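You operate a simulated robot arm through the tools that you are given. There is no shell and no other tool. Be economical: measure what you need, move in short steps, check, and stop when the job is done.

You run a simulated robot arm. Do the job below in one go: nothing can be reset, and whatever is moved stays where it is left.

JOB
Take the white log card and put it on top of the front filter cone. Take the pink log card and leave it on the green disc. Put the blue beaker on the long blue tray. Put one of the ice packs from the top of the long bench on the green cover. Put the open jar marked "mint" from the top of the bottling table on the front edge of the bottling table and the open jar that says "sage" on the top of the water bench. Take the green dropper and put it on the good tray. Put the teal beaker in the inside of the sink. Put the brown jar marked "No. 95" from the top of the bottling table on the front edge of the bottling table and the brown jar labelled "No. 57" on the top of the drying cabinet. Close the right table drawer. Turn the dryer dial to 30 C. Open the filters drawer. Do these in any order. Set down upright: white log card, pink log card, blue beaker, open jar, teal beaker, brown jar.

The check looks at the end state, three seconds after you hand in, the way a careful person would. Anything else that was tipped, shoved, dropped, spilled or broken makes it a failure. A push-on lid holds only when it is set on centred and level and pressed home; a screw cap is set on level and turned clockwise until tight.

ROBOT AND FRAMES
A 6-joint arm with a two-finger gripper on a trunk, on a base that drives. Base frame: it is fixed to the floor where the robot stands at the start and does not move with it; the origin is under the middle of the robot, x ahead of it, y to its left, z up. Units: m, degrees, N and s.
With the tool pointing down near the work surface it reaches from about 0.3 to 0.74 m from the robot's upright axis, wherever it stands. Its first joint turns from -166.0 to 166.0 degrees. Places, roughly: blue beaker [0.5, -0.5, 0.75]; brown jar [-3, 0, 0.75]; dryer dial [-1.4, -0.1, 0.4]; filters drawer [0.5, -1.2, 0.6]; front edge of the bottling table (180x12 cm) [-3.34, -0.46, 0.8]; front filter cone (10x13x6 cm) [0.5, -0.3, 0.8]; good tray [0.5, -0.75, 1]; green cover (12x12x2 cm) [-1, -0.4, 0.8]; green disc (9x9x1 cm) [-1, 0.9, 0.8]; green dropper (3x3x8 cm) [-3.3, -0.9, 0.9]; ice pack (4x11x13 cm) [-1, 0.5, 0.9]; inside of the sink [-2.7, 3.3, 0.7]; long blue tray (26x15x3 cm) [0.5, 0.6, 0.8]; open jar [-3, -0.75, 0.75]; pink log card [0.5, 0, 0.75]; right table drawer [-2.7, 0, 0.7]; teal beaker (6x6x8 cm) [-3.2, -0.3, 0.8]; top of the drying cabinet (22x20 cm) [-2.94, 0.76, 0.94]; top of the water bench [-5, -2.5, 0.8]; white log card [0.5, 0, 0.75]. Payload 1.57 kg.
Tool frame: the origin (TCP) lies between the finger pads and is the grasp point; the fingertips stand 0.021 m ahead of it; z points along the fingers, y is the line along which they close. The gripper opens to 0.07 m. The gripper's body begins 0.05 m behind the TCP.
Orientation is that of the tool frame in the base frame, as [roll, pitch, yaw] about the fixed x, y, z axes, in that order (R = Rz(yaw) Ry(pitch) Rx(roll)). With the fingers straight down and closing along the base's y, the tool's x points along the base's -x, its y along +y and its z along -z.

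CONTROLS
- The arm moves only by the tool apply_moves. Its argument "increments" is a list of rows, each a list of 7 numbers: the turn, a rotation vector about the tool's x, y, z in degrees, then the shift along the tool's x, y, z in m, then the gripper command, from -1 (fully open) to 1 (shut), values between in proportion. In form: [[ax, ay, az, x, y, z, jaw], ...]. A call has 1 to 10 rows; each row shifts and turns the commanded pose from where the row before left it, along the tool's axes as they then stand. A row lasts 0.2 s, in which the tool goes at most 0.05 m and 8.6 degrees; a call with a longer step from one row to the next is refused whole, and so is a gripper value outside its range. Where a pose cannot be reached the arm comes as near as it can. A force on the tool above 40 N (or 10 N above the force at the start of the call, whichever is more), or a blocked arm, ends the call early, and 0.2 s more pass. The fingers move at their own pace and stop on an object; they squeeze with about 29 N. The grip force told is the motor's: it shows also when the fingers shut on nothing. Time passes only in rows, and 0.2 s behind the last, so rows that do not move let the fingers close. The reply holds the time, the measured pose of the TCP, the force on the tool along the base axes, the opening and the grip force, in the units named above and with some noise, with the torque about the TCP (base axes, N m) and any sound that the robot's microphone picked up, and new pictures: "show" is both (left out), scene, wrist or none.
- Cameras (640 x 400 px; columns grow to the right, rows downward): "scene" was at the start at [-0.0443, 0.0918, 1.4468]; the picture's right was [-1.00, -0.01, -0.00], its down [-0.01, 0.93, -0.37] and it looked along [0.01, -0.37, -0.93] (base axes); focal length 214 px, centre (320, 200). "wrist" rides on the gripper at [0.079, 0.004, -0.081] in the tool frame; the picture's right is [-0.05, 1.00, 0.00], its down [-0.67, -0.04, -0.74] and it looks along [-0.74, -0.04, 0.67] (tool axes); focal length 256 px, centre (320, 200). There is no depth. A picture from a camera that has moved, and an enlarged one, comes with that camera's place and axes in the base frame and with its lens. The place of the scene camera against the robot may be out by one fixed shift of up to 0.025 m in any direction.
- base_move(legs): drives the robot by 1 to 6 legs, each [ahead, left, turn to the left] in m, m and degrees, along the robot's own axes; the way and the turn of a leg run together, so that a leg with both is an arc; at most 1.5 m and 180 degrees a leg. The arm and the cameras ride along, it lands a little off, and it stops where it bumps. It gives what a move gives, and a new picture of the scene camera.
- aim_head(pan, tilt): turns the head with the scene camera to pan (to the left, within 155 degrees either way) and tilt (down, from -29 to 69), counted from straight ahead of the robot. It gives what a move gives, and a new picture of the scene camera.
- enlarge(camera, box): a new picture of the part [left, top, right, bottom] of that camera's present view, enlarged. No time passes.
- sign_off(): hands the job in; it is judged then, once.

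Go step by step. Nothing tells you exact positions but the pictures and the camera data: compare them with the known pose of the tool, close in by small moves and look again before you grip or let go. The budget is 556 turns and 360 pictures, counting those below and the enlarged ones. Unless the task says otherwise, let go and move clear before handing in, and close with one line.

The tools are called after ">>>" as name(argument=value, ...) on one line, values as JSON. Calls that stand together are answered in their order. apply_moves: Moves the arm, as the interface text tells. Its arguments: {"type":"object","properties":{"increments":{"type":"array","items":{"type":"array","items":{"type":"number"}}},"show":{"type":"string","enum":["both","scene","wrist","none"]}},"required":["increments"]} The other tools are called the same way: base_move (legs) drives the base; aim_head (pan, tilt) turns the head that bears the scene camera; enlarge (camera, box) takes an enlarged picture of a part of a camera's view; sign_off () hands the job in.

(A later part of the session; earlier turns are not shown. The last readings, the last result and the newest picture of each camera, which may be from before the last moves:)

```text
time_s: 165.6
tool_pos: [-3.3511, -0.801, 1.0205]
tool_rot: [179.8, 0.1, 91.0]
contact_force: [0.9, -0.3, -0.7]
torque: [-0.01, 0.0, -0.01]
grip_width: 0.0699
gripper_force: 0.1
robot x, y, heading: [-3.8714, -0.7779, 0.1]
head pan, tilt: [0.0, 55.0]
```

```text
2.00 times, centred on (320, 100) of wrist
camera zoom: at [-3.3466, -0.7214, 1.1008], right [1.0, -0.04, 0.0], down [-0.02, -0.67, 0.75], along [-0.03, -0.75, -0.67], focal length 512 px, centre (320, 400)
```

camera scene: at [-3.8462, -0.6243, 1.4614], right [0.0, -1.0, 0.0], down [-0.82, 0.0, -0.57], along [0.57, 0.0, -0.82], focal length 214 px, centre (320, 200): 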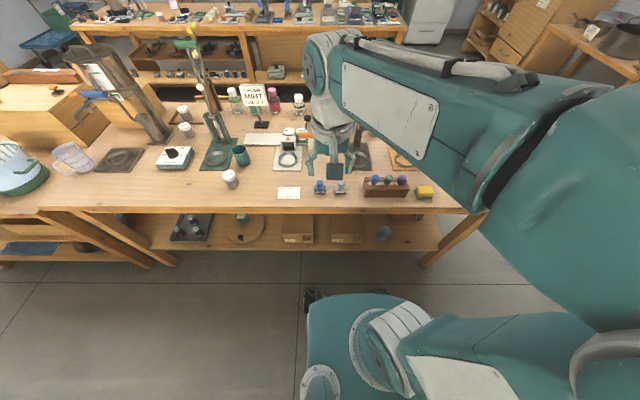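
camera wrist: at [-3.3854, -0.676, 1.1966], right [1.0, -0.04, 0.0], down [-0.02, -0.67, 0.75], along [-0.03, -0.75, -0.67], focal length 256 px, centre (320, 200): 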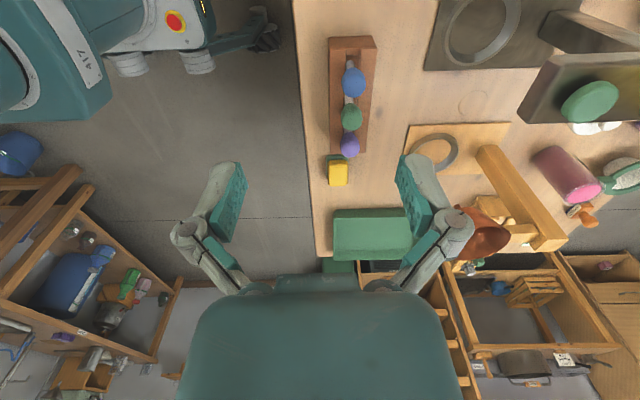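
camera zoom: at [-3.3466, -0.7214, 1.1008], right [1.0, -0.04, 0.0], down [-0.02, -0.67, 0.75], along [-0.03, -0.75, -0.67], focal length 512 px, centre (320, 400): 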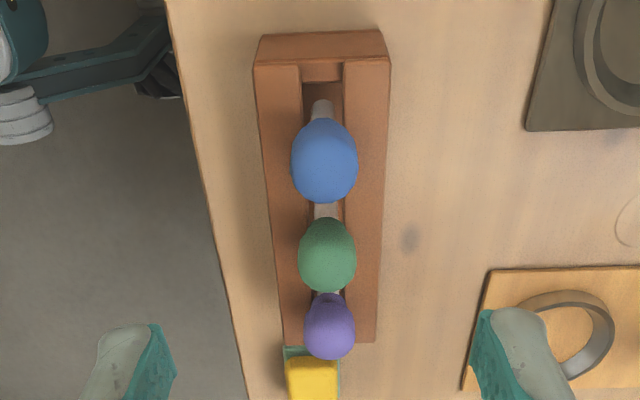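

Green bulb is at (-3.349, -0.873, 0.862). Moving over and descending around it, keeping the tips above the rack.

>>> apply_moves(increments=[[0, 0, 0, -0.036, 0.0005, 0.0, -0.43], [0, 0, 0, -0.036, 0.0005, 0.0, -0.43], [0, 0, 0, 0, 0, 0.04, -0.43], [0, 0, 0, 0, 0, 0.04, -0.43], [0, 0, 0, 0, 0, 0.03, -0.43], [0, 0, 0, 0, 0, 0, -0.43]], show="wrist")

```text
time_s: 167.0
tool_pos: [-3.3485, -0.8734, 0.9085]
tool_rot: [179.8, 0.1, 90.9]
contact_force: [0.5, 1.2, 0.0]
torque: [0.02, 0.01, -0.05]
grip_width: 0.0498
gripper_force: 0.1
robot x, y, heading: [-3.8712, -0.7771, 0.0]
head pan, tilt: [0.0, 55.0]
camera wrist: at [-3.3452, -0.7938, 0.9902], right [1.0, -0.04, 0.0], down [-0.02, -0.67, 0.75], along [-0.03, -0.75, -0.67], focal length 256 px, centre (320, 200)
```

wrist: 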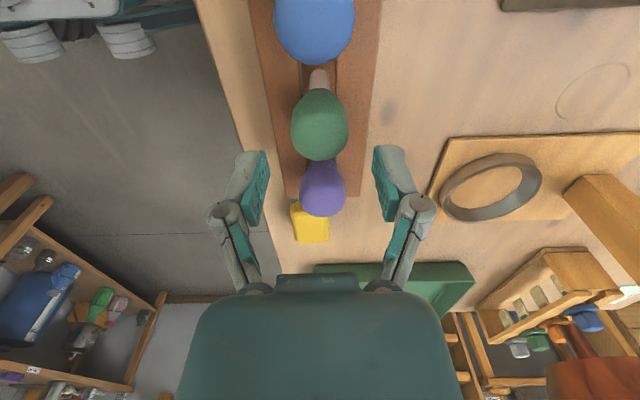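

>>> apply_moves(increments=[[0, 0, 0, 0, 0, 0.025, -0.43], [0, 0, 0, 0, 0, 0.015, -0.43], [0, 0, 0, 0, 0, 0, -0.43], [0, 0, 0, 0, 0, 0, 1], [0, 0, 0, 0, 0, 0, 1], [0, 0, 0, 0, 0, 0, 1]], show="wrist")

```text
time_s: 168.3
tool_pos: [-3.35, -0.8736, 0.8721]
tool_rot: [179.8, 0.2, 91.0]
contact_force: [-9.4, 1.8, 14.6]
torque: [0.05, 0.52, -0.03]
grip_width: 0.0267
gripper_force: 29.1
robot x, y, heading: [-3.8704, -0.7767, 0.4]
head pan, tilt: [0.0, 55.0]
stopped in row 6: the force on the tool passed its limit at 41 N (the readings are from after the stop); the commanded pose is now the measured one
camera wrist: at [-3.3459, -0.7942, 0.9534], right [1.0, -0.04, 0.0], down [-0.03, -0.66, 0.75], along [-0.03, -0.75, -0.67], focal length 256 px, centre (320, 200)
```

wrist: 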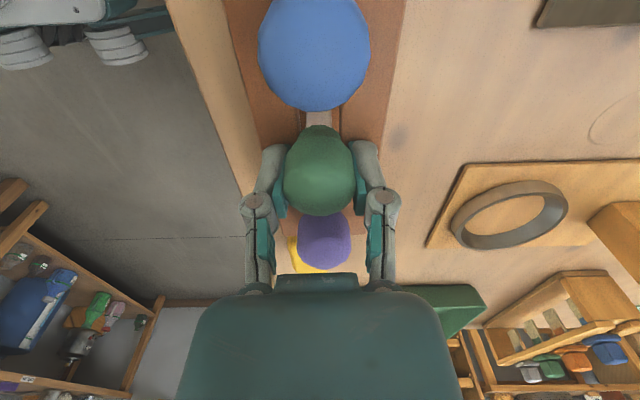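

Bulb gripped at 27 mm. Lifting straight up.

>>> apply_moves(increments=[[0, 0, 0, 0, 0, -0.01, 1], [0, 0, 0, 0, 0, -0.02, 1], [0, 0, 0, 0, 0, -0.03, 1], [0, 0, 0, 0, 0, -0.04, 1], [0, 0, 0, 0, 0, 0, 1]], show="wrist")

```text
time_s: 169.5
tool_pos: [-3.3499, -0.875, 0.9713]
tool_rot: [179.9, 0.2, 91.0]
contact_force: [0.7, 0.1, -1.4]
torque: [0.03, -0.02, -0.02]
grip_width: 0.0258
gripper_force: 29.1
robot x, y, heading: [-3.8765, -0.7743, 0.1]
head pan, tilt: [0.0, 55.0]
camera wrist: at [-3.3459, -0.7951, 1.0527], right [1.0, -0.04, 0.0], down [-0.03, -0.67, 0.75], along [-0.03, -0.75, -0.67], focal length 256 px, centre (320, 200)
```

wrist: 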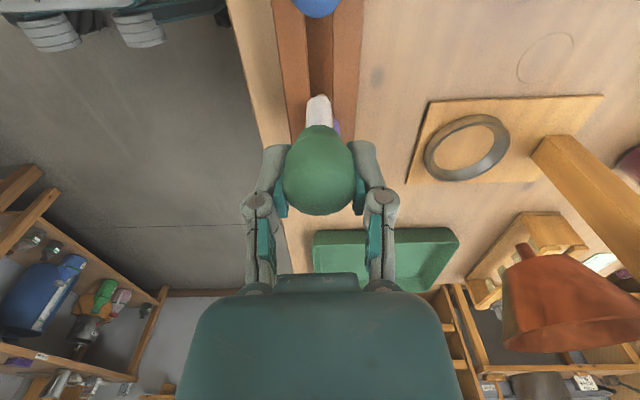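

Dropper held. Tucking the arm and driving back to the desk side.

>>> apply_moves(increments=[[0, 0, 0, 0, 0, -0.045, 1], [0, 0, 0, 0, 0, -0.045, 1], [0, 0, 0, 0, -0.03, -0.035, 1], [0, 0, 0, 0, -0.045, 0, 1], [0, 0, 0, 0, -0.045, 0, 1], [0, 0, 0, 0, -0.045, 0, 1]], show="none")

>>> base_move(legs=[[0, -1.2, 0], [1.5, 0, 0], [1.5, 0, 0], [0.5, 0, 0]])

```text
time_s: 170.9
tool_pos: [-3.5157, -0.8767, 1.095]
tool_rot: [179.7, 0.2, 91.0]
contact_force: [-0.9, 0.7, 0.7]
torque: [-0.01, 0.03, 0.03]
grip_width: 0.0258
gripper_force: 28.7
robot x, y, heading: [-3.872, -0.7771, 0.1]
head pan, tilt: [0.0, 55.0]
```

```text
time_s: 193.5
tool_pos: [-0.0293, -2.0153, 1.0948]
tool_rot: [179.8, 0.1, 92.3]
contact_force: [-0.8, -0.6, -0.7]
torque: [0.0, -0.02, -0.01]
grip_width: 0.0269
gripper_force: 28.5
robot x, y, heading: [-0.3895, -1.9219, 1.3]
head pan, tilt: [0.0, 55.0]
camera scene: at [-0.3666, -1.772, 1.4615], right [0.03, -1.0, 0.0], down [-0.82, -0.02, -0.57], along [0.57, 0.01, -0.82], focal length 214 px, centre (320, 200)
```

scene: 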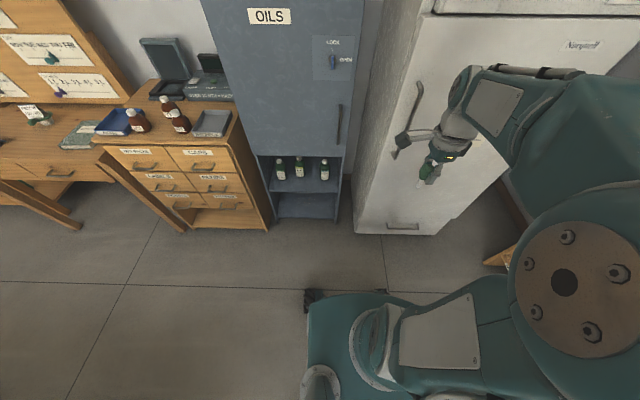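

Moving up to the cabinet.

>>> base_move(legs=[[0.1, 0.95, -1], [0.13, 0, 0]])

>>> aim_head(pan=0, tilt=50)

>>> enlarge(camera="scene", box=[160, 60, 400, 260])

```text
time_s: 199.4
tool_pos: [0.1747, -1.0587, 1.0957]
tool_rot: [179.9, 0.1, 91.8]
contact_force: [-0.1, 0.6, -0.8]
torque: [0.0, -0.02, -0.02]
grip_width: 0.0267
gripper_force: 28.9
robot x, y, heading: [-0.1824, -0.9636, 1.0]
head pan, tilt: [0.0, 55.0]
camera scene: at [-0.1579, -0.8117, 1.4616], right [0.02, -1.0, 0.0], down [-0.82, -0.01, -0.57], along [0.57, 0.01, -0.82], focal length 214 px, centre (320, 200)
```

scene: 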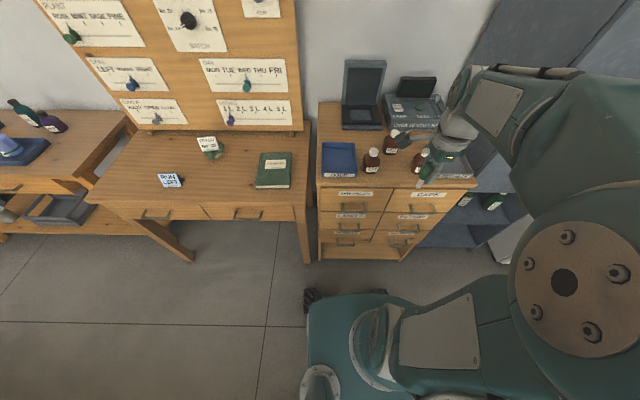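

```text
time_s: 200.1
tool_pos: [0.1761, -1.0587, 1.095]
tool_rot: [179.7, 0.1, 91.8]
contact_force: [0.3, -0.1, 0.1]
torque: [0.02, 0.0, -0.02]
grip_width: 0.0268
gripper_force: 28.8
robot x, y, heading: [-0.1832, -0.9578, 1.0]
head pan, tilt: [0.0, 50.0]
camera scene: at [-0.1531, -0.8113, 1.468], right [0.02, -1.0, 0.0], down [-0.77, -0.01, -0.64], along [0.64, 0.01, -0.77], focal length 214 px, centre (320, 200)
```

scene: 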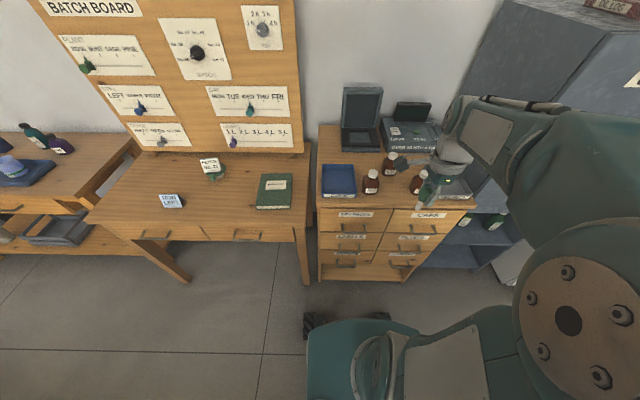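

```text
2.00 times, centred on (280, 160) of scene
camera zoom: at [-0.1531, -0.8113, 1.468], right [0.02, -1.0, 0.0], down [-0.77, -0.01, -0.64], along [0.64, 0.01, -0.77], focal length 429 px, centre (400, 280)
```

zoom: 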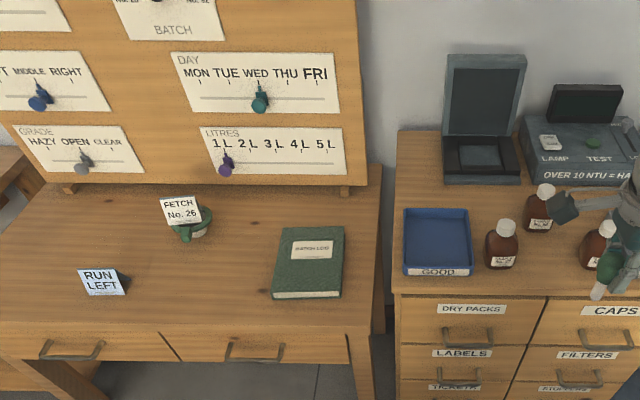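

The blue tray is labelled GOOD. I'll turn the gripper to close along y so I can lay the dropper down softly.

>>> apply_moves(increments=[[0, 0, -8.5, 0, 0, 0, 1], [0, 0, -8.5, 0, 0, 0, 1], [0, 0, -8.5, 0, 0, 0, 1], [0, 0, -8.5, 0, 0, 0, 1], [0, 0, -8.5, 0, 0, 0, 1], [0, 0, -8.5, 0, 0, 0, 1], [0, 0, -8.5, 0, 0, 0, 1], [0, 0, -8.5, 0, 0, 0, 1], [0, 0, -8.5, 0, 0, 0, 1], [0, 0, -8.5, 0, 0, 0, 1]], show="none")

>>> apply_moves(increments=[[0, 0, -3.2, 0, 0, -0.03, 1], [0, 0, 0, 0, 0.045, -0.02, 1], [0, 0, 0, 0, 0.045, 0, 1], [0, 0, 0, 0, 0.045, 0, 1], [0, 0, 0, 0, 0.045, 0, 1], [0, 0, 0, 0, 0, 0, 1]], show="wrist")

```text
time_s: 202.3
tool_pos: [0.1756, -1.0582, 1.0949]
tool_rot: [-179.8, 0.2, 176.9]
contact_force: [0.0, -0.4, -0.1]
torque: [-0.01, -0.02, 0.01]
grip_width: 0.0271
gripper_force: 28.6
robot x, y, heading: [-0.1813, -0.9595, 1.1]
head pan, tilt: [0.0, 50.0]
```

```text
time_s: 203.7
tool_pos: [0.1741, -0.8767, 1.1441]
tool_rot: [-179.7, 0.2, 179.8]
contact_force: [-0.6, -0.2, -0.3]
torque: [-0.01, 0.01, 0.02]
grip_width: 0.0268
gripper_force: 28.8
robot x, y, heading: [-0.1843, -0.9637, 1.0]
head pan, tilt: [0.0, 50.0]
camera wrist: at [0.0959, -0.8714, 1.2257], right [0.05, 1.0, 0.0], down [0.66, -0.03, 0.75], along [0.75, -0.04, -0.66], focal length 256 px, centre (320, 200)
```

wrist: 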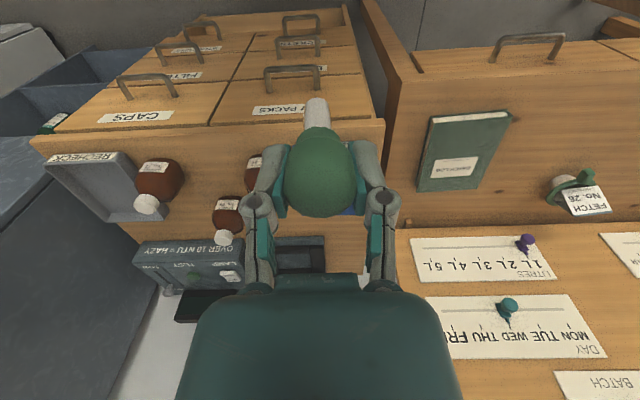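

>>> apply_moves(increments=[[0, 0, 0, 0, -0.045, 0, 1], [0, 0, 0, 0, -0.045, 0, 1], [0, 0, 0, 0, -0.045, 0, 1], [0, 0, 0, 0, -0.01, 0, 1], [0, 0, 0, 0, 0, 0, 1]], show="wrist")

>>> enlarge(camera="wrist", box=[360, 60, 520, 240])

```text
time_s: 204.9
tool_pos: [0.1751, -1.0233, 1.1448]
tool_rot: [-179.9, 0.2, 179.9]
contact_force: [-0.4, -0.4, -1.2]
torque: [0.0, -0.03, 0.0]
grip_width: 0.0268
gripper_force: 28.7
robot x, y, heading: [-0.1839, -0.9608, 0.9]
head pan, tilt: [0.0, 50.0]
camera wrist: at [0.0966, -1.0186, 1.2263], right [0.05, 1.0, 0.0], down [0.66, -0.03, 0.75], along [0.75, -0.04, -0.66], focal length 256 px, centre (320, 200)
```

wrist: 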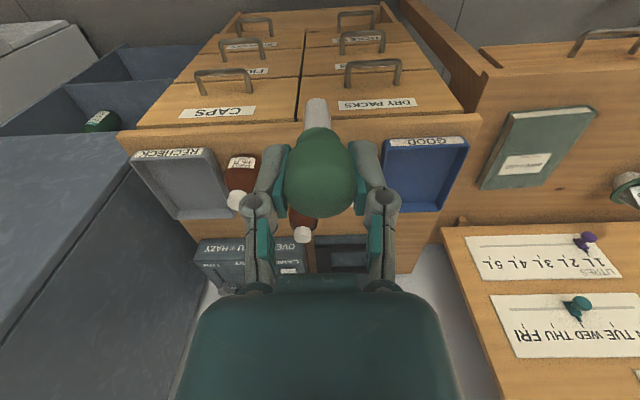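

```text
2.22 times, centred on (440, 150) of wrist
camera zoom: at [0.0966, -1.0186, 1.2263], right [0.05, 1.0, 0.0], down [0.66, -0.03, 0.75], along [0.75, -0.04, -0.66], focal length 569 px, centre (53, 311)
```

zoom: 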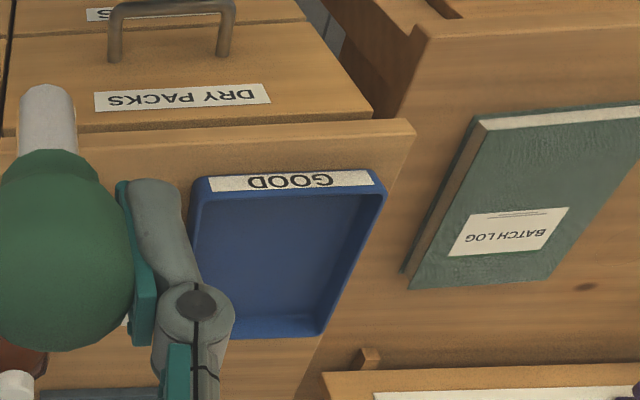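

Tray centre ≈ (0.372, -0.882), floor z≈0.93. I'll move above it, then tilt the tool forward.

>>> apply_moves(increments=[[0, 0, 0, -0.032, 0.0353, 0, 1], [0, 0, 0, -0.032, 0.0353, 0, 1], [0, 0, 0, -0.032, 0.0353, 0, 1], [0, 0, 0, -0.032, 0.0353, 0, 1], [0, 0, 0, 0, 0, 0, 1]], show="none")

>>> apply_moves(increments=[[0, -8.5, 0, 0, 0, 0, 1], [0, -8.5, 0, 0, 0, 0, 1], [0, -8.5, 0, 0, 0, 0, 1], [0, -8.5, 0, 0, 0, 0, 1], [0, -8.5, 0, 0, 0, 0, 1], [0, -8.5, 0, 0, 0, 0, 1], [0, -8.5, 0, 0, 0, 0, 1], [0, 0, 0, 0, 0, 0, 1]], show="both")

```text
time_s: 206.1
tool_pos: [0.3033, -0.8806, 1.1447]
tool_rot: [-179.8, 0.3, 179.9]
contact_force: [-0.4, 0.3, 0.5]
torque: [-0.01, 0.02, 0.0]
grip_width: 0.0266
gripper_force: 29.6
robot x, y, heading: [-0.1829, -0.9606, 0.8]
head pan, tilt: [0.0, 50.0]
```

```text
time_s: 207.9
tool_pos: [0.3028, -0.8818, 1.1461]
tool_rot: [-179.6, 59.8, -179.6]
contact_force: [0.9, 0.4, 0.1]
torque: [0.0, 0.0, -0.01]
grip_width: 0.0271
gripper_force: 29.4
robot x, y, heading: [-0.1858, -0.9625, 1.1]
head pan, tilt: [0.0, 50.0]
camera scene: at [-0.1531, -0.8106, 1.468], right [0.02, -1.0, 0.0], down [-0.77, -0.01, -0.64], along [0.64, 0.01, -0.77], focal length 214 px, centre (320, 200)
camera wrist: at [0.1944, -0.8772, 1.1179], right [0.03, 1.0, 0.04], down [-0.31, -0.03, 0.95], along [0.95, -0.04, 0.31], focal length 256 px, centre (320, 200)
```

scene: 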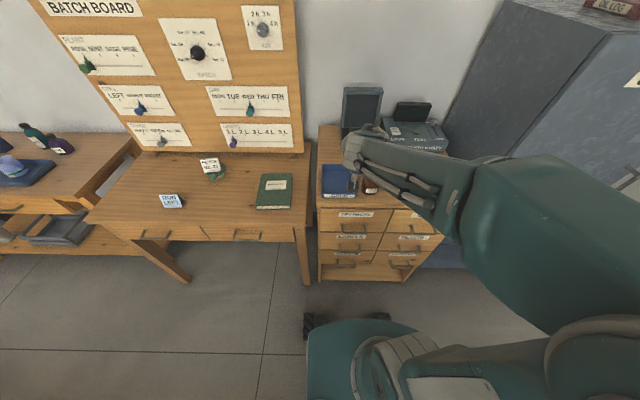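
wrist: 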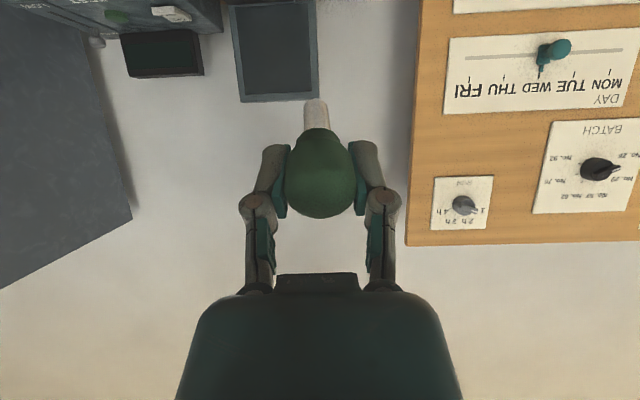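

The camera ends up under the tool, so I'll reduce the tilt to 50° and lower toward the tray.

>>> apply_moves(increments=[[0, 8.5, 0, 0, 0, 0, 1], [0, 1.3, 0, 0, 0, 0, 1], [0, 0, 0, 0.0212, 0, 0.0315, 1], [0, 0, 0, 0.0212, 0, 0.0315, 1], [0, 0, 0, 0.0212, 0, 0.0315, 1], [0, 0, 0, 0.0212, 0, 0.0315, 1], [0, 0, 0, 0, 0, 0, 1]], show="scene")

>>> enlarge(camera="scene", box=[290, 100, 450, 220])

```text
time_s: 209.5
tool_pos: [0.3465, -0.8823, 0.9994]
tool_rot: [-179.7, 49.9, -179.8]
contact_force: [-0.8, -1.6, 0.5]
torque: [-0.02, -0.02, -0.01]
grip_width: 0.0269
gripper_force: 28.7
robot x, y, heading: [-0.1824, -0.9612, 0.8]
head pan, tilt: [0.0, 50.0]
camera scene: at [-0.1524, -0.8103, 1.4679], right [0.02, -1.0, 0.0], down [-0.77, -0.01, -0.64], along [0.64, 0.01, -0.77], focal length 214 px, centre (320, 200)
```

scene: 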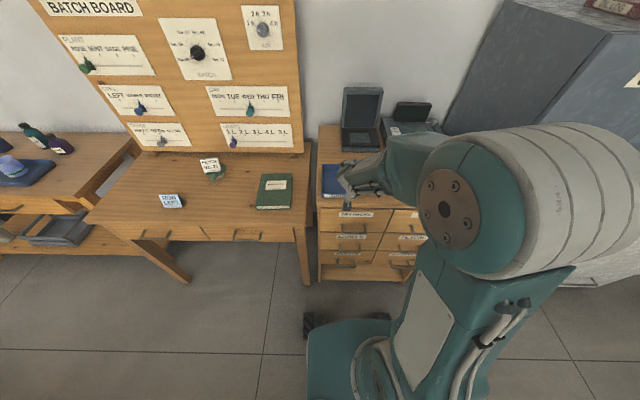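

```text
3.33 times, centred on (370, 160) of scene
camera zoom: at [-0.1524, -0.8103, 1.4679], right [0.02, -1.0, 0.0], down [-0.77, -0.01, -0.64], along [0.64, 0.01, -0.77], focal length 715 px, centre (153, 333)
```

zoom: 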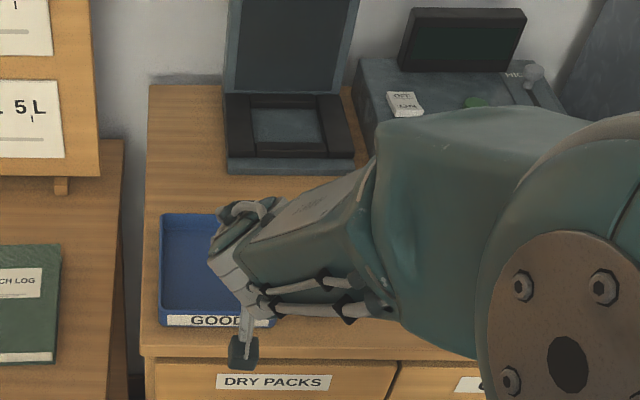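

>>> apply_moves(increments=[[0, 0, 0, 0.0115, 0.008, 0.0096, 1], [0, 0, 0, 0, 0, 0, 1]], show="none")

>>> apply_moves(increments=[[0, 0, 0, 0.0046, 0.0, 0.0039, 1], [0, 0, 0, 0, 0, 0, 1]], show="none")

>>> apply_moves(increments=[[0, 0, 0, 0.0046, 0.0, 0.0039, 1], [0, 0, 0, 0, 0, 0, 1]], show="wrist")

```text
time_s: 210.1
tool_pos: [0.3465, -0.8743, 0.9843]
tool_rot: [-179.8, 49.9, -179.9]
contact_force: [-0.5, 0.2, -0.4]
torque: [-0.01, 0.01, -0.05]
grip_width: 0.0265
gripper_force: 28.7
robot x, y, heading: [-0.1827, -0.961, 0.8]
head pan, tilt: [0.0, 50.0]
```

```text
time_s: 210.7
tool_pos: [0.3459, -0.874, 0.9779]
tool_rot: [-179.7, 49.9, -179.9]
contact_force: [0.3, 0.2, 0.3]
torque: [0.0, 0.02, 0.0]
grip_width: 0.0266
gripper_force: 28.6
robot x, y, heading: [-0.1816, -0.9657, 1.1]
head pan, tilt: [0.0, 50.0]
```

```text
time_s: 211.3
tool_pos: [0.3457, -0.8745, 0.9729]
tool_rot: [-179.8, 49.9, -179.8]
contact_force: [0.3, 0.6, -0.2]
torque: [0.01, -0.02, 0.0]
grip_width: 0.0266
gripper_force: 28.7
robot x, y, heading: [-0.1838, -0.9623, 1.1]
head pan, tilt: [0.0, 50.0]
camera wrist: at [0.2337, -0.8703, 0.9639], right [0.04, 1.0, 0.04], down [-0.14, -0.03, 0.99], along [0.99, -0.04, 0.14], focal length 256 px, centre (320, 200)
```

wrist: 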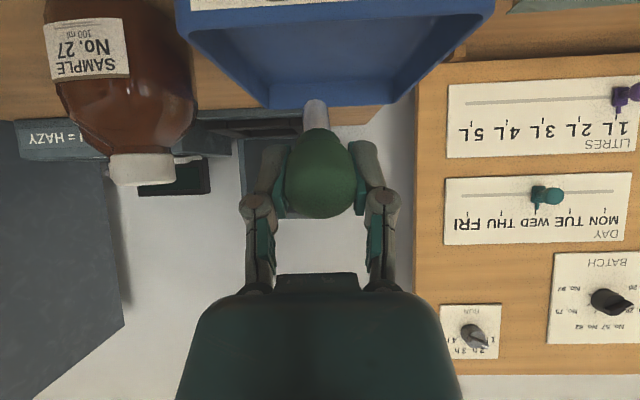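

The tray rim is at z≈0.925 and the floor near 0.90. Lowering further in small steps.

>>> apply_moves(increments=[[0, 0, 0, 0.0115, 0.0, 0.0096, 1], [0, 0, 0, 0.0046, 0, 0.0039, 1], [0, 0, 0, 0, 0, 0, 1]], show="none")

>>> apply_moves(increments=[[0, 0, 0, 0.0046, 0.0, 0.0039, 1], [0, 0, 0, 0, 0, 0, 1]], show="none")

>>> apply_moves(increments=[[0, 0, 0, 0.0046, 0.0, 0.0039, 1], [0, 0, 0, 0, 0, 0, 1]], show="wrist")

```text
time_s: 212.1
tool_pos: [0.3452, -0.8758, 0.9507]
tool_rot: [-179.6, 49.8, -179.8]
contact_force: [-0.1, 0.1, 1.0]
torque: [0.01, 0.03, 0.01]
grip_width: 0.0268
gripper_force: 28.7
robot x, y, heading: [-0.184, -0.9631, 0.7]
head pan, tilt: [0.0, 50.0]
```

```text
time_s: 212.7
tool_pos: [0.3467, -0.8741, 0.9446]
tool_rot: [-179.7, 49.9, 180.0]
contact_force: [0.0, -0.8, -0.3]
torque: [0.01, -0.01, -0.01]
grip_width: 0.0266
gripper_force: 29.0
robot x, y, heading: [-0.1815, -0.9584, 0.9]
head pan, tilt: [0.0, 50.0]
```

```text
time_s: 213.3
tool_pos: [0.3465, -0.8746, 0.9393]
tool_rot: [-179.7, 49.9, -179.8]
contact_force: [-0.9, -0.7, -0.1]
torque: [0.01, 0.01, -0.02]
grip_width: 0.0267
gripper_force: 29.6
robot x, y, heading: [-0.1852, -0.9634, 0.8]
head pan, tilt: [0.0, 50.0]
camera wrist: at [0.2341, -0.87, 0.9303], right [0.04, 1.0, 0.04], down [-0.14, -0.03, 0.99], along [0.99, -0.04, 0.14], focal length 256 px, centre (320, 200)
```

wrist: 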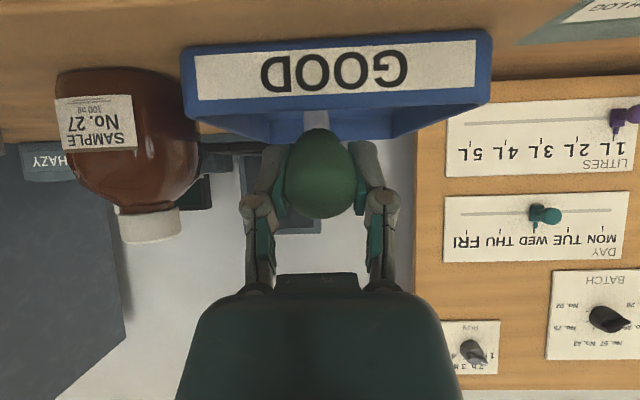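

>>> apply_moves(increments=[[0, 0, 0, 0.0046, 0.0, 0.0039, 1], [0, 0, 0, 0, 0, 0, 1]], show="none")

>>> apply_moves(increments=[[0, 0, 0, 0.0046, 0.0, 0.0039, 1], [0, 0, 0, 0, 0, 0, 1]], show="none")

```text
time_s: 213.9
tool_pos: [0.347, -0.874, 0.9335]
tool_rot: [-179.9, 49.9, -179.8]
contact_force: [0.3, -0.2, -0.6]
torque: [0.0, 0.0, 0.02]
grip_width: 0.0267
gripper_force: 29.0
robot x, y, heading: [-0.1823, -0.9606, 0.9]
head pan, tilt: [0.0, 50.0]
```

```text
time_s: 214.5
tool_pos: [0.3459, -0.8737, 0.9299]
tool_rot: [-179.7, 50.2, -179.9]
contact_force: [1.9, 1.3, 14.7]
torque: [0.05, -0.56, 0.07]
grip_width: 0.0267
gripper_force: 28.9
robot x, y, heading: [-0.1855, -0.9605, 1.0]
head pan, tilt: [0.0, 50.0]
```

Stem touches the tray floor. Releasing and backing out along the tool axis.

>>> apply_moves(increments=[[0, 0, 0, 0, 0, 0, 0.1], [0, 0, 0, 0, 0, 0, -0.2], [0, 0, 0, 0, 0, 0, -0.5], [0, 0, 0, 0, 0, 0, -0.5], [0, 0, 0, 0, 0, -0.02, -0.5], [0, 0, 0, 0, 0, -0.04, -0.5], [0, 0, 0, -0.01, 0, -0.045, -0.5], [0, 0, 0, -0.03, 0, -0.03, -0.5], [0, 0, 0, -0.03, 0, -0.03, -0.5]], show="none")

>>> apply_moves(increments=[[0, 8.5, 0, 0, 0, 0, -0.5], [0, 8.5, 0, 0, 0, 0, -0.5], [0, 8.5, 0, 0, 0, 0, -0.5], [0, 8.5, 0, 0, 0, 0, -0.5], [0, 8.5, 0, 0, 0, 0, -0.5], [0, 7.3, 0, 0, 0, 0, -0.5], [0, 0, 0, 0, 0, 0, -0.5]], show="wrist")

```text
time_s: 216.5
tool_pos: [0.2659, -0.8738, 1.0878]
tool_rot: [-179.6, 49.9, -179.5]
contact_force: [-0.6, 0.2, -0.3]
torque: [-0.01, -0.03, -0.02]
grip_width: 0.0524
gripper_force: 0.0
robot x, y, heading: [-0.1849, -0.9596, 0.8]
head pan, tilt: [0.0, 50.0]
```

```text
time_s: 218.1
tool_pos: [0.2659, -0.8735, 1.0864]
tool_rot: [-179.8, 0.0, 179.9]
contact_force: [-0.7, 0.9, -0.2]
torque: [0.02, 0.01, -0.02]
grip_width: 0.0523
gripper_force: 0.0
robot x, y, heading: [-0.179, -0.9615, 0.8]
head pan, tilt: [0.0, 50.0]
camera wrist: at [0.1866, -0.8692, 1.1678], right [0.05, 1.0, 0.0], down [0.67, -0.03, 0.74], along [0.74, -0.04, -0.67], focal length 256 px, centre (320, 200)
```

wrist: 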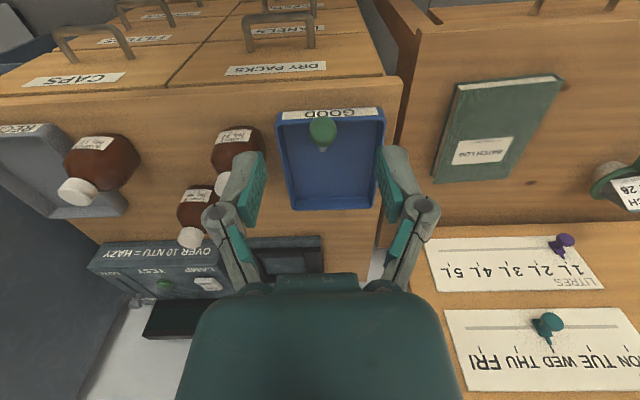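

>>> enlarge(camera="wrist", box=[250, 80, 410, 220])

>>> enlarge(camera="scene", box=[300, 130, 460, 280])

```text
2.86 times, centred on (330, 150) of wrist
camera zoom: at [0.1866, -0.8692, 1.1678], right [0.05, 1.0, 0.0], down [0.67, -0.03, 0.74], along [0.74, -0.04, -0.67], focal length 731 px, centre (291, 343)
```

zoom: 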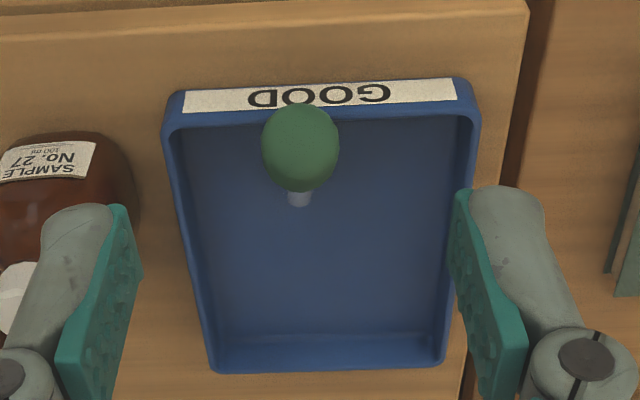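

```text
2.67 times, centred on (380, 205) of scene
camera zoom: at [-0.1525, -0.8104, 1.4679], right [0.02, -1.0, 0.0], down [-0.77, -0.01, -0.64], along [0.64, 0.01, -0.77], focal length 572 px, centre (160, 187)
```

zoom: 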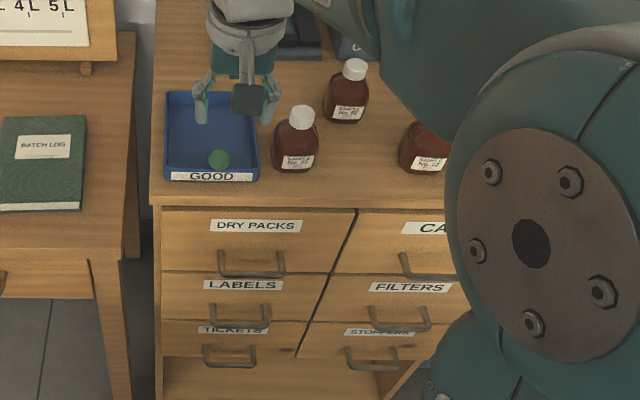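

The dropper lies in the GOOD tray. Now the FILTERS drawer: its bar handle is near (0.27, -1.16, 0.70). I'll back up a little and turn the tool horizontal.

>>> base_move(legs=[[-0.2, -0.12, -1]])

>>> apply_moves(increments=[[0, 0, 8.5, 0, 0, 0, -1], [0, 0, 8.5, 0, 0, 0, -1], [0, 0, 8.5, 0, 0, 0, -1], [0, 0, 8.5, 0, 0, 0, -1], [0, 0, 8.5, 0, 0, 0, -1], [0, 0, 8.5, 0, 0, 0, -1], [0, 0, 8.5, 0, 0, 0, -1], [0, 0, 8.5, 0, 0, 0, -1], [0, 0, 8.5, 0, 0, 0, -1], [0, 0, 8.5, 0, 0, 0, -1]], show="none")

>>> apply_moves(increments=[[-8.5, 0, 0, 0, 0, 0, -1], [-8.5, 0, 0, 0, 0, 0, -1], [-8.5, 0, 0, 0, 0, 0, -1], [-8.5, 0, 0, 0, 0, 0, -1], [-8.5, 0, 0, 0, 0, 0, -1], [-8.5, 0, 0, 0, 0, 0, -1], [-8.5, 0, 0, 0, 0, 0, -1], [-8.5, 0, 0, 0, 0, 0, -1], [-8.5, 0, 0, 0, 0, 0, -1], [-8.5, 0, 0, 0, 0, 0, -1]], show="both")

```text
time_s: 219.8
tool_pos: [0.0658, -0.9969, 1.0857]
tool_rot: [-179.7, 0.0, 179.1]
contact_force: [0.1, -0.1, -0.1]
torque: [-0.05, -0.02, 0.02]
grip_width: 0.0525
gripper_force: 0.0
robot x, y, heading: [-0.3854, -1.081, -0.2]
head pan, tilt: [0.0, 50.0]
camera scene: at [-0.3504, -0.9252, 1.4674], right [0.0, -1.0, 0.0], down [-0.77, 0.0, -0.64], along [0.64, 0.0, -0.77], focal length 214 px, centre (320, 200)
```

scene: 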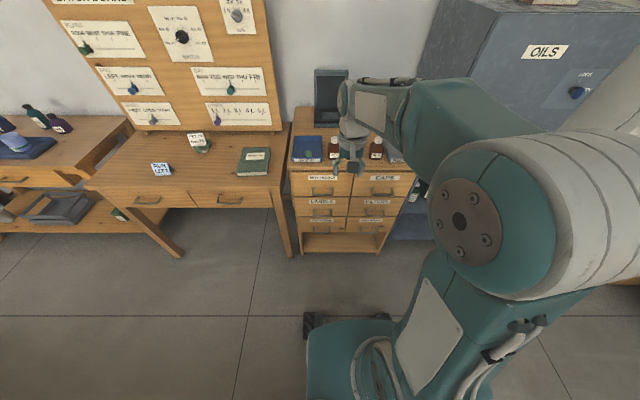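

```text
time_s: 222.0
tool_pos: [0.0658, -1.0009, 1.0864]
tool_rot: [179.9, 0.2, 93.9]
contact_force: [-0.3, -0.1, 0.0]
torque: [0.0, 0.01, -0.01]
grip_width: 0.0701
gripper_force: 0.0
robot x, y, heading: [-0.3837, -1.0796, 0.0]
head pan, tilt: [0.0, 50.0]
```

```text
time_s: 224.2
tool_pos: [0.0457, -0.9963, 1.156]
tool_rot: [115.2, -3.1, 100.9]
contact_force: [-0.1, 0.7, -0.3]
torque: [0.01, 0.01, 0.03]
grip_width: 0.0697
gripper_force: 0.0
out of reach, approached as far as the arm can: row 7, 8, 9, 10
robot x, y, heading: [-0.385, -1.0795, 0.0]
head pan, tilt: [0.0, 50.0]
camera scene: at [-0.3514, -0.9303, 1.468], right [0.0, -1.0, 0.0], down [-0.77, 0.0, -0.64], along [0.64, 0.0, -0.77], focal length 214 px, centre (320, 200)
camera wrist: at [-0.039, -0.9337, 1.1979], right [0.44, -0.02, 0.9], down [-0.55, -0.8, 0.25], along [0.71, -0.6, -0.36], focal length 256 px, centre (320, 200)
```

scene: 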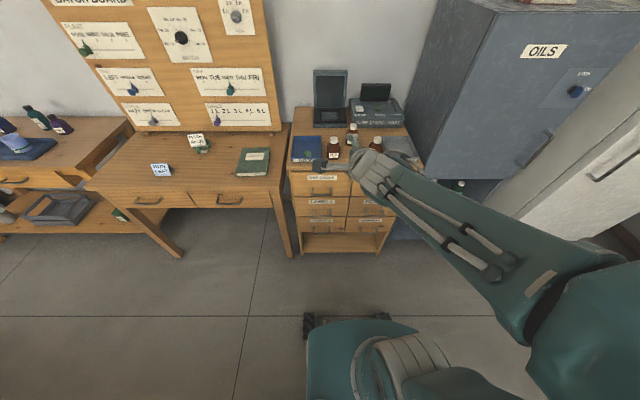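
wrist: 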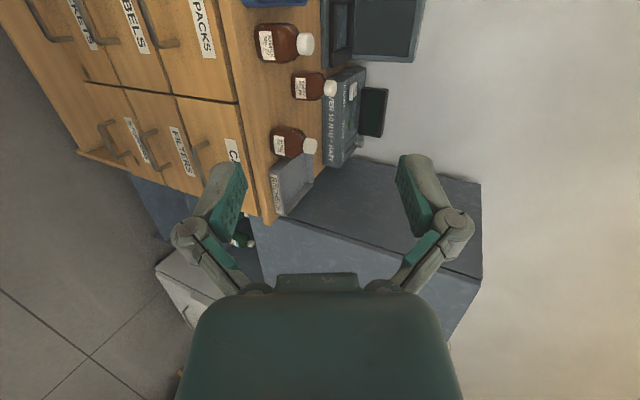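

The arm couldn't fully tilt that high; lowering toward drawer height will make it reachable.

>>> apply_moves(increments=[[0, 0, 0, -0.02, -0.045, 0, -1], [0, 0, 0, -0.02, -0.045, 0, -1], [0, 0, 0, -0.02, -0.045, 0, -1], [0, 0, 0, -0.02, -0.045, 0, -1], [0, 0, 0, -0.02, -0.045, 0, -1], [0, 0, 0, -0.02, -0.045, 0, -1], [0, 0, 0, -0.02, -0.045, 0, -1], [0, 0, 0, -0.02, -0.04, 0, -1], [0, 0, 0, 0, 0, 0, -1]], show="both")

```text
time_s: 226.2
tool_pos: [0.0595, -1.185, 0.8477]
tool_rot: [109.0, -1.1, 97.0]
contact_force: [-1.1, -0.7, 0.4]
torque: [-0.01, -0.03, 0.0]
grip_width: 0.0699
gripper_force: 0.1
out of reach, approached as far as the arm can: row 2, 3, 4, 5, 6
robot x, y, heading: [-0.3839, -1.0781, -0.2]
head pan, tilt: [0.0, 50.0]
camera scene: at [-0.3503, -0.9317, 1.4681], right [0.0, -1.0, 0.0], down [-0.77, 0.0, -0.64], along [0.64, 0.0, -0.77], focal length 214 px, centre (320, 200)
camera wrist: at [-0.024, -1.1146, 0.8808], right [0.33, -0.03, 0.94], down [-0.63, -0.75, 0.2], along [0.7, -0.66, -0.27], focal length 256 px, centre (320, 200)
```

scene: 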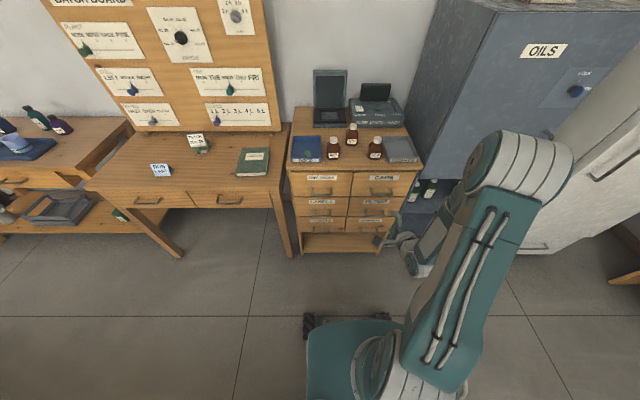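
wrist: 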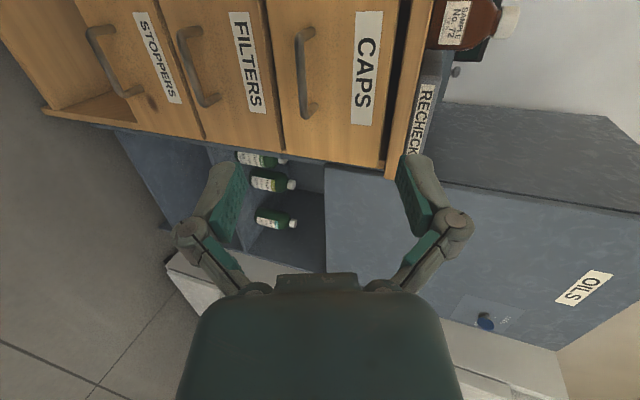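

>>> enlarge(camera="wrist", box=[60, 0, 420, 200])

>>> enlarge(camera="scene", box=[280, 160, 440, 260])

```text
1.78 times, centred on (240, 100) of wrist
camera zoom: at [-0.024, -1.1146, 0.8808], right [0.33, -0.03, 0.94], down [-0.63, -0.75, 0.2], along [0.7, -0.66, -0.27], focal length 455 px, centre (462, 378)
```

zoom: 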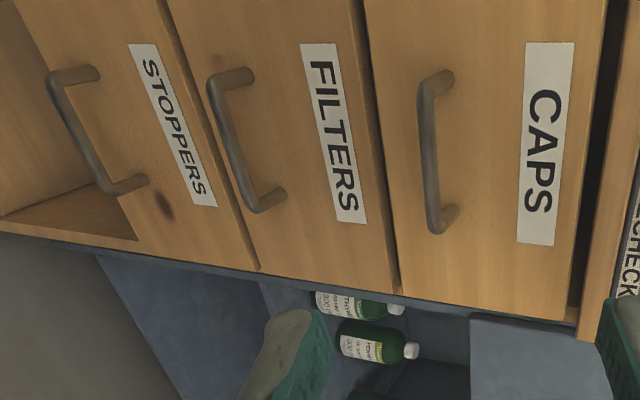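

```text
4.00 times, centred on (360, 210) of scene
camera zoom: at [-0.3503, -0.9317, 1.4681], right [0.0, -1.0, 0.0], down [-0.77, 0.0, -0.64], along [0.64, 0.0, -0.77], focal length 858 px, centre (160, 160)
```

zoom: 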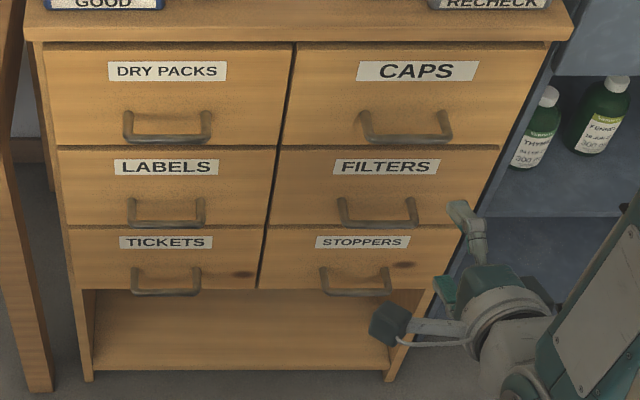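

>>> apply_moves(increments=[[0, 0, 0, -0.006, -0.046, 0.015, -1], [0, 0, 0, -0.006, -0.046, 0.015, -1], [0, 0, 0, -0.006, -0.046, 0.015, -1], [0, 0, 0, -0.006, -0.046, 0.015, -1], [0, 0, 0, -0.006, -0.046, 0.015, -1], [0, 0, 0, -0.006, -0.046, 0.015, -1], [-8.0, -3, 0, 0, 0, 0, -1], [-8.0, -3, 0, 0, 0, 0, -1], [0, 0, 0, 0, 0, 0, -1]], show="both")

```text
time_s: 228.2
tool_pos: [0.0562, -1.2148, 0.5589]
tool_rot: [93.0, -0.1, 91.1]
contact_force: [0.2, -0.4, 0.7]
torque: [0.02, 0.01, -0.01]
grip_width: 0.0701
gripper_force: 0.1
robot x, y, heading: [-0.3862, -1.0833, -0.2]
head pan, tilt: [0.0, 50.0]
camera scene: at [-0.3501, -0.9319, 1.4681], right [0.0, -1.0, 0.0], down [-0.77, 0.0, -0.64], along [0.64, 0.0, -0.77], focal length 214 px, centre (320, 200)
camera wrist: at [-0.025, -1.1365, 0.5675], right [0.05, -0.05, 1.0], down [-0.73, -0.68, 0.0], along [0.68, -0.73, -0.08], focal length 256 px, centre (320, 200)
```

scene: 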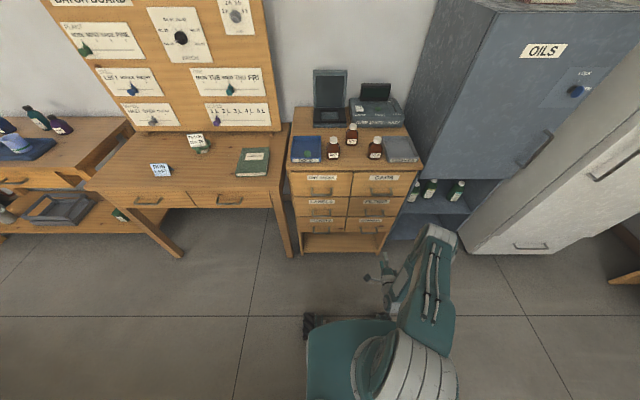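
wrist: 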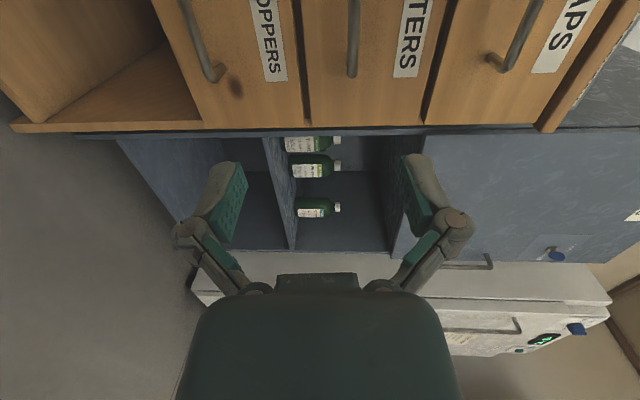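

Tool is horizontal. The FILTERS bar is at z≈0.585. Raising to it and approaching.

>>> apply_moves(increments=[[-3, 0, 0, -0.01, 0.028, 0.0, -1], [0, 0, 0, 0, 0, 0.045, -1], [0, 0, 0, 0, 0, 0.045, -1], [0, 0, 0, 0, 0, 0.045, -1], [0, 0, 0, 0, 0, 0, -1]], show="wrist")

```text
time_s: 229.4
tool_pos: [0.1937, -1.2213, 0.5858]
tool_rot: [90.0, -0.1, 91.1]
contact_force: [0.5, 0.1, 0.5]
torque: [-0.03, 0.02, 0.02]
grip_width: 0.07
gripper_force: 0.1
robot x, y, heading: [-0.3838, -1.083, 0.0]
head pan, tilt: [0.0, 50.0]
camera wrist: at [0.1127, -1.1443, 0.5907], right [0.0, -0.05, 1.0], down [-0.73, -0.68, -0.04], along [0.68, -0.73, -0.04], focal length 256 px, centre (320, 200)
```

wrist: 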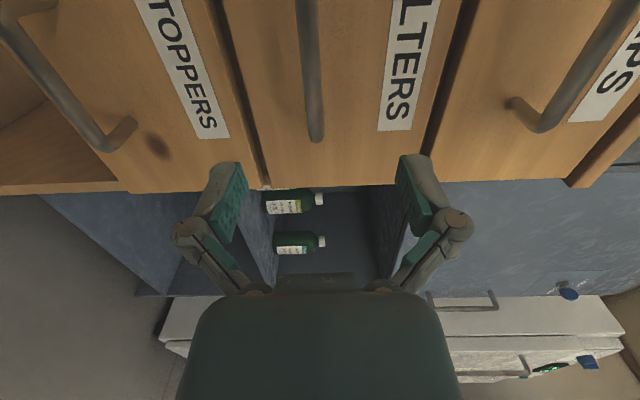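

Bar is at x≈0.287, z≈0.58. Advancing carefully to straddle it.

>>> apply_moves(increments=[[0, 0, 0, 0, -0.005, 0.035, -1], [0, 0, 0, 0, 0, 0.03, -1], [0, 0, 0, 0, 0, 0, -1]], show="wrist")

```text
time_s: 230.2
tool_pos: [0.2585, -1.2202, 0.5805]
tool_rot: [90.0, -0.1, 91.1]
contact_force: [-0.4, -0.1, 1.0]
torque: [0.0, -0.02, 0.02]
grip_width: 0.0698
gripper_force: 0.0
robot x, y, heading: [-0.3849, -1.0781, -0.0]
head pan, tilt: [0.0, 50.0]
camera wrist: at [0.1768, -1.1422, 0.5856], right [0.0, -0.05, 1.0], down [-0.73, -0.68, -0.03], along [0.68, -0.73, -0.04], focal length 256 px, centre (320, 200)
```

wrist: 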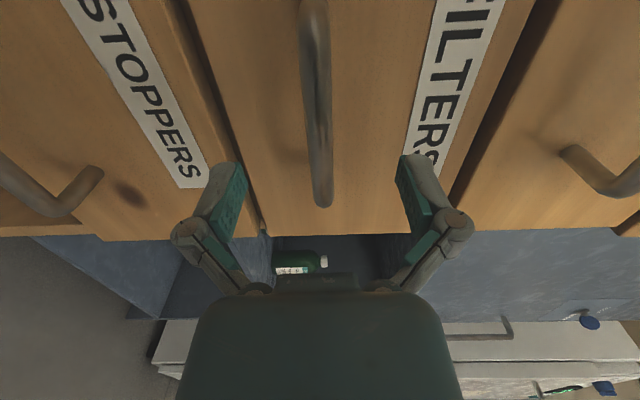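

>>> apply_moves(increments=[[0, 0, 0, 0.008, 0, 0.022, -1], [0, 0, 0, 0, 0, 0, -1], [0, 0, 0, 0, 0, 0, 1], [0, 0, 0, 0, 0, 0, 1], [0, 0, 0, 0, 0, 0, 1], [0, 0, 0, 0, 0, 0, 1]], show="wrist")

```text
time_s: 231.6
tool_pos: [0.2779, -1.2113, 0.5813]
tool_rot: [90.1, -0.1, 91.0]
contact_force: [-31.3, 1.0, 12.4]
torque: [-0.02, -0.04, 0.0]
grip_width: 0.0108
gripper_force: 32.0
robot x, y, heading: [-0.3824, -1.0826, 0.1]
head pan, tilt: [0.0, 50.0]
camera wrist: at [0.1969, -1.1333, 0.586], right [0.0, -0.05, 1.0], down [-0.73, -0.68, -0.03], along [0.68, -0.73, -0.04], focal length 256 px, centre (320, 200)
```

wrist: 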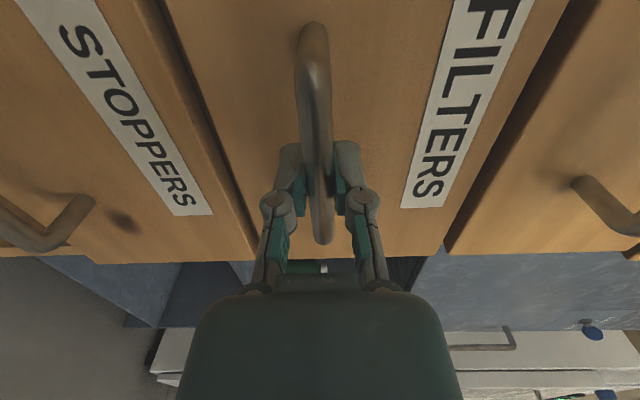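

Bar gripped. Pulling the drawer out.

>>> apply_moves(increments=[[0, 0, 0, 0, 0, -0.01, 1], [0, 0, 0, 0, 0, -0.02, 1], [0, 0, 0, 0, 0, -0.02, 1], [0, 0, 0, 0, 0, -0.02, 1], [0, 0, 0, 0, 0, -0.02, 1], [0, 0, 0, 0, 0, -0.02, 1], [0, 0, 0, 0, 0, -0.02, 1], [0, 0, 0, 0, 0, -0.02, 1], [0, 0, 0, 0, 0, 0, 1]], show="both")

```text
time_s: 233.6
tool_pos: [0.1292, -1.2117, 0.5806]
tool_rot: [90.2, 0.0, 91.4]
contact_force: [0.5, 31.8, -7.0]
torque: [0.0, -0.01, 0.0]
grip_width: 0.0111
gripper_force: 31.9
robot x, y, heading: [-0.3821, -1.0777, -0.0]
head pan, tilt: [0.0, 50.0]
camera scene: at [-0.3495, -0.9273, 1.4676], right [0.0, -1.0, 0.0], down [-0.77, 0.0, -0.64], along [0.64, 0.0, -0.77], focal length 214 px, centre (320, 200)
camera wrist: at [0.0473, -1.1339, 0.586], right [0.0, -0.05, 1.0], down [-0.73, -0.68, -0.03], along [0.68, -0.73, -0.04], focal length 256 px, centre (320, 200)
```

scene: 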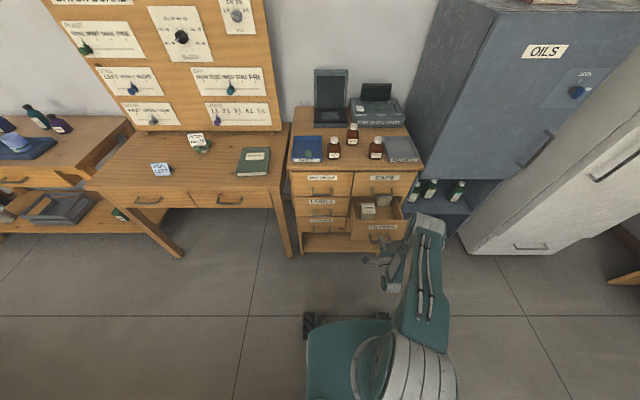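
wrist: 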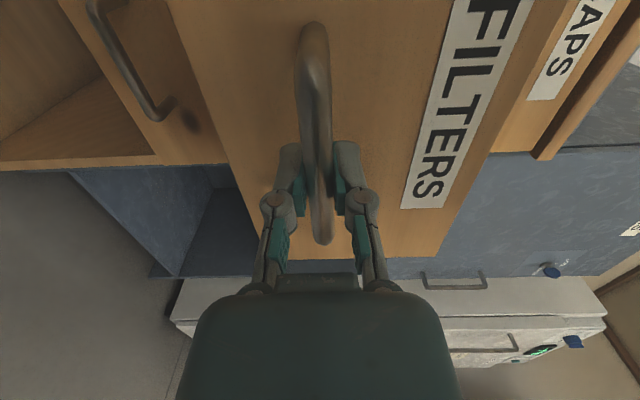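

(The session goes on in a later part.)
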